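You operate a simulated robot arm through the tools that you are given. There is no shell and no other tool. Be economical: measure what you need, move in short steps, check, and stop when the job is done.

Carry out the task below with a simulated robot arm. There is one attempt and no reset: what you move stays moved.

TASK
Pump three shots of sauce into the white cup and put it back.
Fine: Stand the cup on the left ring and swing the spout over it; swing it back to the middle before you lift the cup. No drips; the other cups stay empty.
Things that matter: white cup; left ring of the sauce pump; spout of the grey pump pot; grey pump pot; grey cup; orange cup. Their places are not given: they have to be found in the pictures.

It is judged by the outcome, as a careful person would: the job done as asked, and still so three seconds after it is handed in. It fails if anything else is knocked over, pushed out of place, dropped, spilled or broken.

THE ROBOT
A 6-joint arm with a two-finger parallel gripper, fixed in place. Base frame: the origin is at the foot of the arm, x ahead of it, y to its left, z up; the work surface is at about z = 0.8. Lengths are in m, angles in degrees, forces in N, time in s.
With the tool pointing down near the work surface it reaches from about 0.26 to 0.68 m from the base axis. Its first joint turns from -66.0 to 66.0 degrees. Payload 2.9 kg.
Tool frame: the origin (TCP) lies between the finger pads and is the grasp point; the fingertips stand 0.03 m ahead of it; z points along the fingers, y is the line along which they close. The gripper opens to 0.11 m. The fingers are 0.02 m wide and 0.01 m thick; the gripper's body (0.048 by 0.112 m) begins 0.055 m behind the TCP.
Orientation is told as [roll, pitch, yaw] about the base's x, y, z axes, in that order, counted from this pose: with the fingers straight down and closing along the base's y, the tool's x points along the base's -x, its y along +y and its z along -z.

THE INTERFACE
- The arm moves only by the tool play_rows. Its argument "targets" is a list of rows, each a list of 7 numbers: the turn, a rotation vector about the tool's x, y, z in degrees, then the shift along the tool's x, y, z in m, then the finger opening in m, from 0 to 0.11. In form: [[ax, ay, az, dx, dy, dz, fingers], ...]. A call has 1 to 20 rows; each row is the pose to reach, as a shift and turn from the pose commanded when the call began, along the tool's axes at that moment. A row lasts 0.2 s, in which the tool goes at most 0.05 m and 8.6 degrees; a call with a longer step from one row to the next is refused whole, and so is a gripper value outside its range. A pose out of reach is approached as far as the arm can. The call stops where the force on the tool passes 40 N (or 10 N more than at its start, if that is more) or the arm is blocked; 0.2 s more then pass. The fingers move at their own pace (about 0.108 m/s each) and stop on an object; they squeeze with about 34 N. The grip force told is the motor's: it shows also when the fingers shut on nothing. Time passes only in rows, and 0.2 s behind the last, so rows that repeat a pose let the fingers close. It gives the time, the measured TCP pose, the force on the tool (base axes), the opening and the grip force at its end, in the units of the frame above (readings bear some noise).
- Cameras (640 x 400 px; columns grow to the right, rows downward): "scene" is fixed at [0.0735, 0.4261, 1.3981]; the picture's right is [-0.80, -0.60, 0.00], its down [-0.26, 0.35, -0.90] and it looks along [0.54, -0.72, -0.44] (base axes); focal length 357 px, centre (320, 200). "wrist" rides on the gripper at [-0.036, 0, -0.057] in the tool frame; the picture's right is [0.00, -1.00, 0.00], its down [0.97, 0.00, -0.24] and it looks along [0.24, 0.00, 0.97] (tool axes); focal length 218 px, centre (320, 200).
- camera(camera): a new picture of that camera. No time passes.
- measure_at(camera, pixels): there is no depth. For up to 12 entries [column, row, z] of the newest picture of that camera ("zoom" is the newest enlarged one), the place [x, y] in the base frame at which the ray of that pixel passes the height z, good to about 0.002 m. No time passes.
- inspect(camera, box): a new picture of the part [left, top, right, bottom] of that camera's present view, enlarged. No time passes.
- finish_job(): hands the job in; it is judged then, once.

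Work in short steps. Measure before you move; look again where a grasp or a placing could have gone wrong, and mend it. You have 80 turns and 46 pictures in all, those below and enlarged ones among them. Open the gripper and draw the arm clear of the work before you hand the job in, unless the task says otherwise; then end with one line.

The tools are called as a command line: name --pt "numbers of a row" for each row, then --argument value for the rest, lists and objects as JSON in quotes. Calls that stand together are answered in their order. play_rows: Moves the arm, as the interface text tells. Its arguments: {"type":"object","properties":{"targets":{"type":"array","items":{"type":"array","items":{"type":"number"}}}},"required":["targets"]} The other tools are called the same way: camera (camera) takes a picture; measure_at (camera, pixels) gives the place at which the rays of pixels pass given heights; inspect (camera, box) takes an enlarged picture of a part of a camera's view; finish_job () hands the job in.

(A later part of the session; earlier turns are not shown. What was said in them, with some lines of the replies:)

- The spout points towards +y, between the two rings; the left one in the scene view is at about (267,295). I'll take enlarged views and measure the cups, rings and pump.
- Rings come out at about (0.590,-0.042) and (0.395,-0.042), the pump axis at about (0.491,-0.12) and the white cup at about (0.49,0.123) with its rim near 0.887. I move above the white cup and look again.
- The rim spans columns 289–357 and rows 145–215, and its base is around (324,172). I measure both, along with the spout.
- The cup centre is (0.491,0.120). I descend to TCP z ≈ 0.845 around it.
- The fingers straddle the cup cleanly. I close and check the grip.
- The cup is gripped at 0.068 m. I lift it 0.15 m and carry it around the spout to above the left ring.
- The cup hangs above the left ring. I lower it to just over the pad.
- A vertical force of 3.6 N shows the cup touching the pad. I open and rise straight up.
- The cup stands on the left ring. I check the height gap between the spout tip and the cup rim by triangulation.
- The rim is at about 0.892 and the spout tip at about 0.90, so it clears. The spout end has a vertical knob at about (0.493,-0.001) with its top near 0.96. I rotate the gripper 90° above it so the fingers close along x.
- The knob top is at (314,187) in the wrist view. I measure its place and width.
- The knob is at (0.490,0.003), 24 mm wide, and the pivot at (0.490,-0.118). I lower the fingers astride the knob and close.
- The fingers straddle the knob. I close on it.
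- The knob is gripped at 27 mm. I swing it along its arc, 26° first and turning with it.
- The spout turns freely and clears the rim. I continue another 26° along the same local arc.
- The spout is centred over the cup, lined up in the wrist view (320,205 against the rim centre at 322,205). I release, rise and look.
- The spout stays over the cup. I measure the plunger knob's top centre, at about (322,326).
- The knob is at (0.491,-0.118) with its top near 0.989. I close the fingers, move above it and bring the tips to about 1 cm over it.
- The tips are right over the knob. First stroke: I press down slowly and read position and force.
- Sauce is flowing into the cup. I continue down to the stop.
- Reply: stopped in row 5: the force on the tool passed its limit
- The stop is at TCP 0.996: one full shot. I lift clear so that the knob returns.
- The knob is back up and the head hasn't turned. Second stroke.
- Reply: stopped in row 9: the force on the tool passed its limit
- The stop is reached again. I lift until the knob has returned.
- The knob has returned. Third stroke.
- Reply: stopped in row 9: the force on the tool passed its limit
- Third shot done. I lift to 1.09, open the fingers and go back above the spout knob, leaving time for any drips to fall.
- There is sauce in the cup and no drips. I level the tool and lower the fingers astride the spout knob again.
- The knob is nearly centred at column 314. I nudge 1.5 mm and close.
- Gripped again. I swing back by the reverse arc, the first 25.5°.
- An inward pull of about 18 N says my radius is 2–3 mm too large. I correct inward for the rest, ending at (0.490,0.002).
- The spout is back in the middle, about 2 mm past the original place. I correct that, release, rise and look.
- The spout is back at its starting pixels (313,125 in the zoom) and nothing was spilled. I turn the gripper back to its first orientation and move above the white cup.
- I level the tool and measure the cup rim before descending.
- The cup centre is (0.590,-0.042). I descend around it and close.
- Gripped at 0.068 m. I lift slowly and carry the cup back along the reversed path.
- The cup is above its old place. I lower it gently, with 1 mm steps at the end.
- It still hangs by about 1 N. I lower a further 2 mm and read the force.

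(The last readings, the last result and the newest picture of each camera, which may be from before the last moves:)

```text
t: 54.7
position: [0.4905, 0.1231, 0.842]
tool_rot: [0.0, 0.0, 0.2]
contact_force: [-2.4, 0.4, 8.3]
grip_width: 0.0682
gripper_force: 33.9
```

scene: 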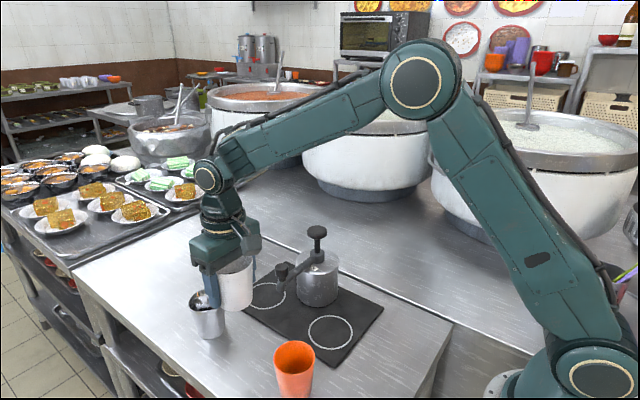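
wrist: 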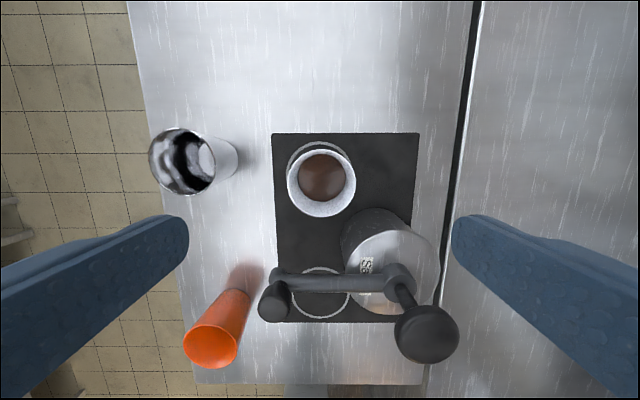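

The table now carries the cup at 8 N. I open and rise straight up.

play_rows --pt "0 0 0 0 0 -0.0005 0.075" --pt "0 0 0 0 0 -0.0005 0.095" --pt "0 0 0 0 0 -0.0005 0.11" --pt "0 0 0 0 0 -0.0005 0.11" --pt "0 0 0 0 0 -0.03 0.11" --pt "0 0 0 0 0 -0.06 0.11" --pt "0 0 0 0 0 -0.1 0.11" --pt "0 0 0 0 0 -0.14 0.11" --pt "0 0 0 0 0 -0.18 0.11" --pt "0 0 0 0.01 0 -0.22 0.11" --pt "0 0 0 0.03 -0.04 -0.25 0.11" --pt "0 0 0 0.05 -0.08 -0.27 0.11" --pt "0 0 0 0.05 -0.12 -0.29 0.11" --pt "0 0 0 0.05 -0.15 -0.32 0.11" --pt "0 0 0 0.05 -0.15 -0.345 0.11" --pt "0 0 0 0.05 -0.15 -0.345 0.11"

camera --camera "scene"

camera --camera "wrist"

inspect --camera "scene" --box '[170, 210, 400, 400]'

```text
refused: row 11 steps farther than a row can; nothing moved
```

```text
11 pictures are left
```

scene: 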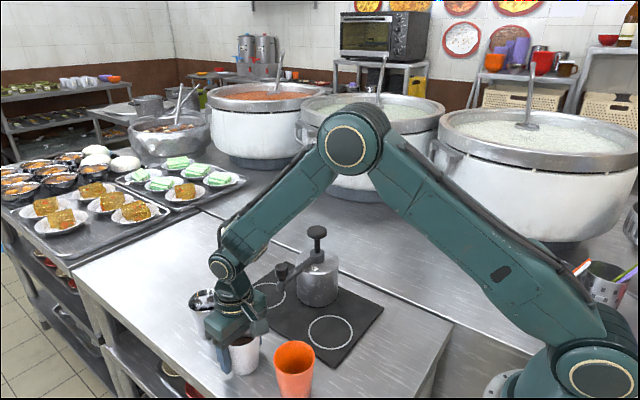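

```text
10 pictures are left
```

wrist: 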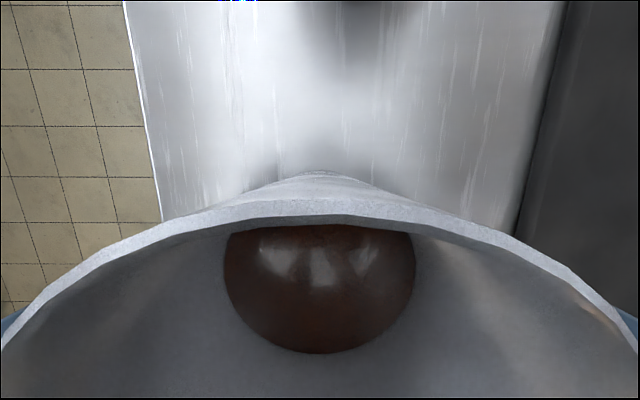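

```text
2.11 times, centred on (285, 305) of scene
```

zoom: 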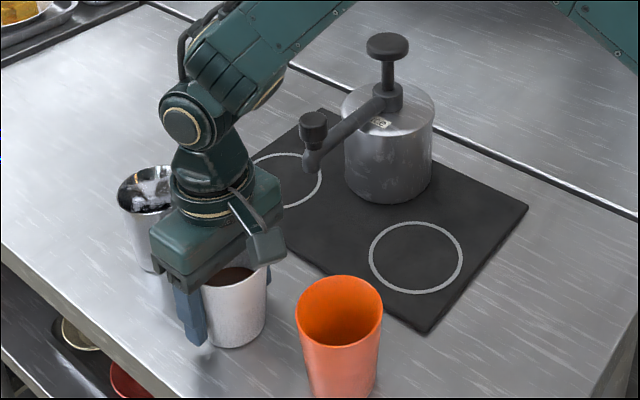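

One row was too long, so nothing moved. I send the release again with shorter steps.

play_rows --pt "0 0 0 0 0 -0.0005 0.075" --pt "0 0 0 0 0 -0.0005 0.095" --pt "0 0 0 0 0 -0.0005 0.11" --pt "0 0 0 0 0 -0.0005 0.11" --pt "0 0 0 0 0 -0.03 0.11" --pt "0 0 0 0 0 -0.06 0.11" --pt "0 0 0 0 0 -0.1 0.11" --pt "0 0 0 0 0 -0.14 0.11" --pt "0 0 0 0 0 -0.18 0.11" --pt "0 0 0 0 0 -0.22 0.11" --pt "0 0 0 0.01 -0.03 -0.24 0.11" --pt "0 0 0 0.02 -0.06 -0.26 0.11" --pt "0 0 0 0.03 -0.09 -0.28 0.11" --pt "0 0 0 0.04 -0.12 -0.3 0.11" --pt "0 0 0 0.05 -0.15 -0.32 0.11" --pt "0 0 0 0.05 -0.15 -0.345 0.11" --pt "0 0 0 0.05 -0.15 -0.345 0.11"

camera --camera "wrist"

inspect --camera "scene" --box '[170, 210, 400, 400]'

```text
t: 58.3
position: [0.4414, -0.0291, 1.1888]
tool_rot: [0.0, 0.0, 0.2]
contact_force: [0.1, 1.0, -0.2]
grip_width: 0.1099
gripper_force: 0.1
```

```text
8 pictures are left
```

wrist: 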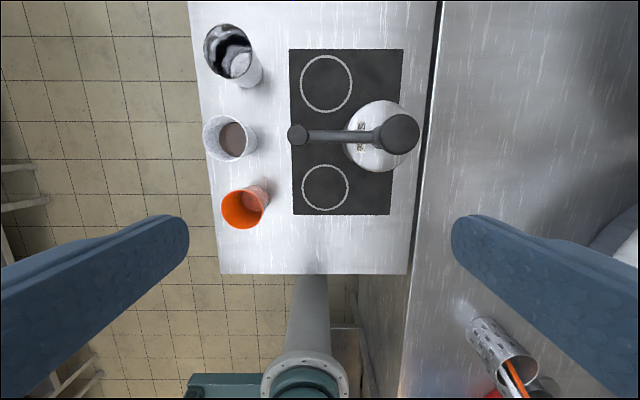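

```text
2.11 times, centred on (285, 305) of scene
```

zoom: 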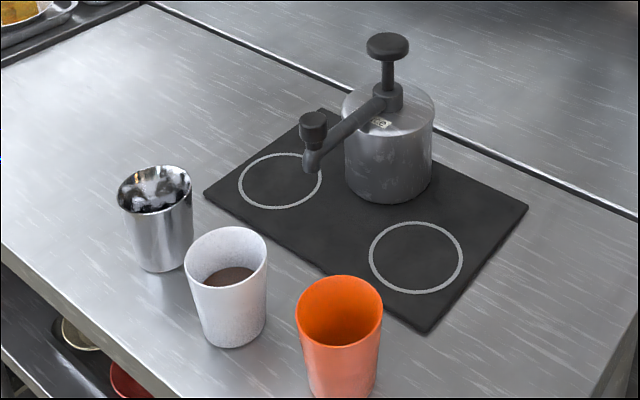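

The cup is back in its place with sauce in it, the spout is in the middle, the pad is clean and the other cups are empty. The arm is clear, so I hand in.

finish_job

```text
The job is handed in.
```

I pumped three full shots of sauce into the white cup on the left ring. The spout is back in the middle and the cup is back in its original place, with no drips and the other cups still empty.
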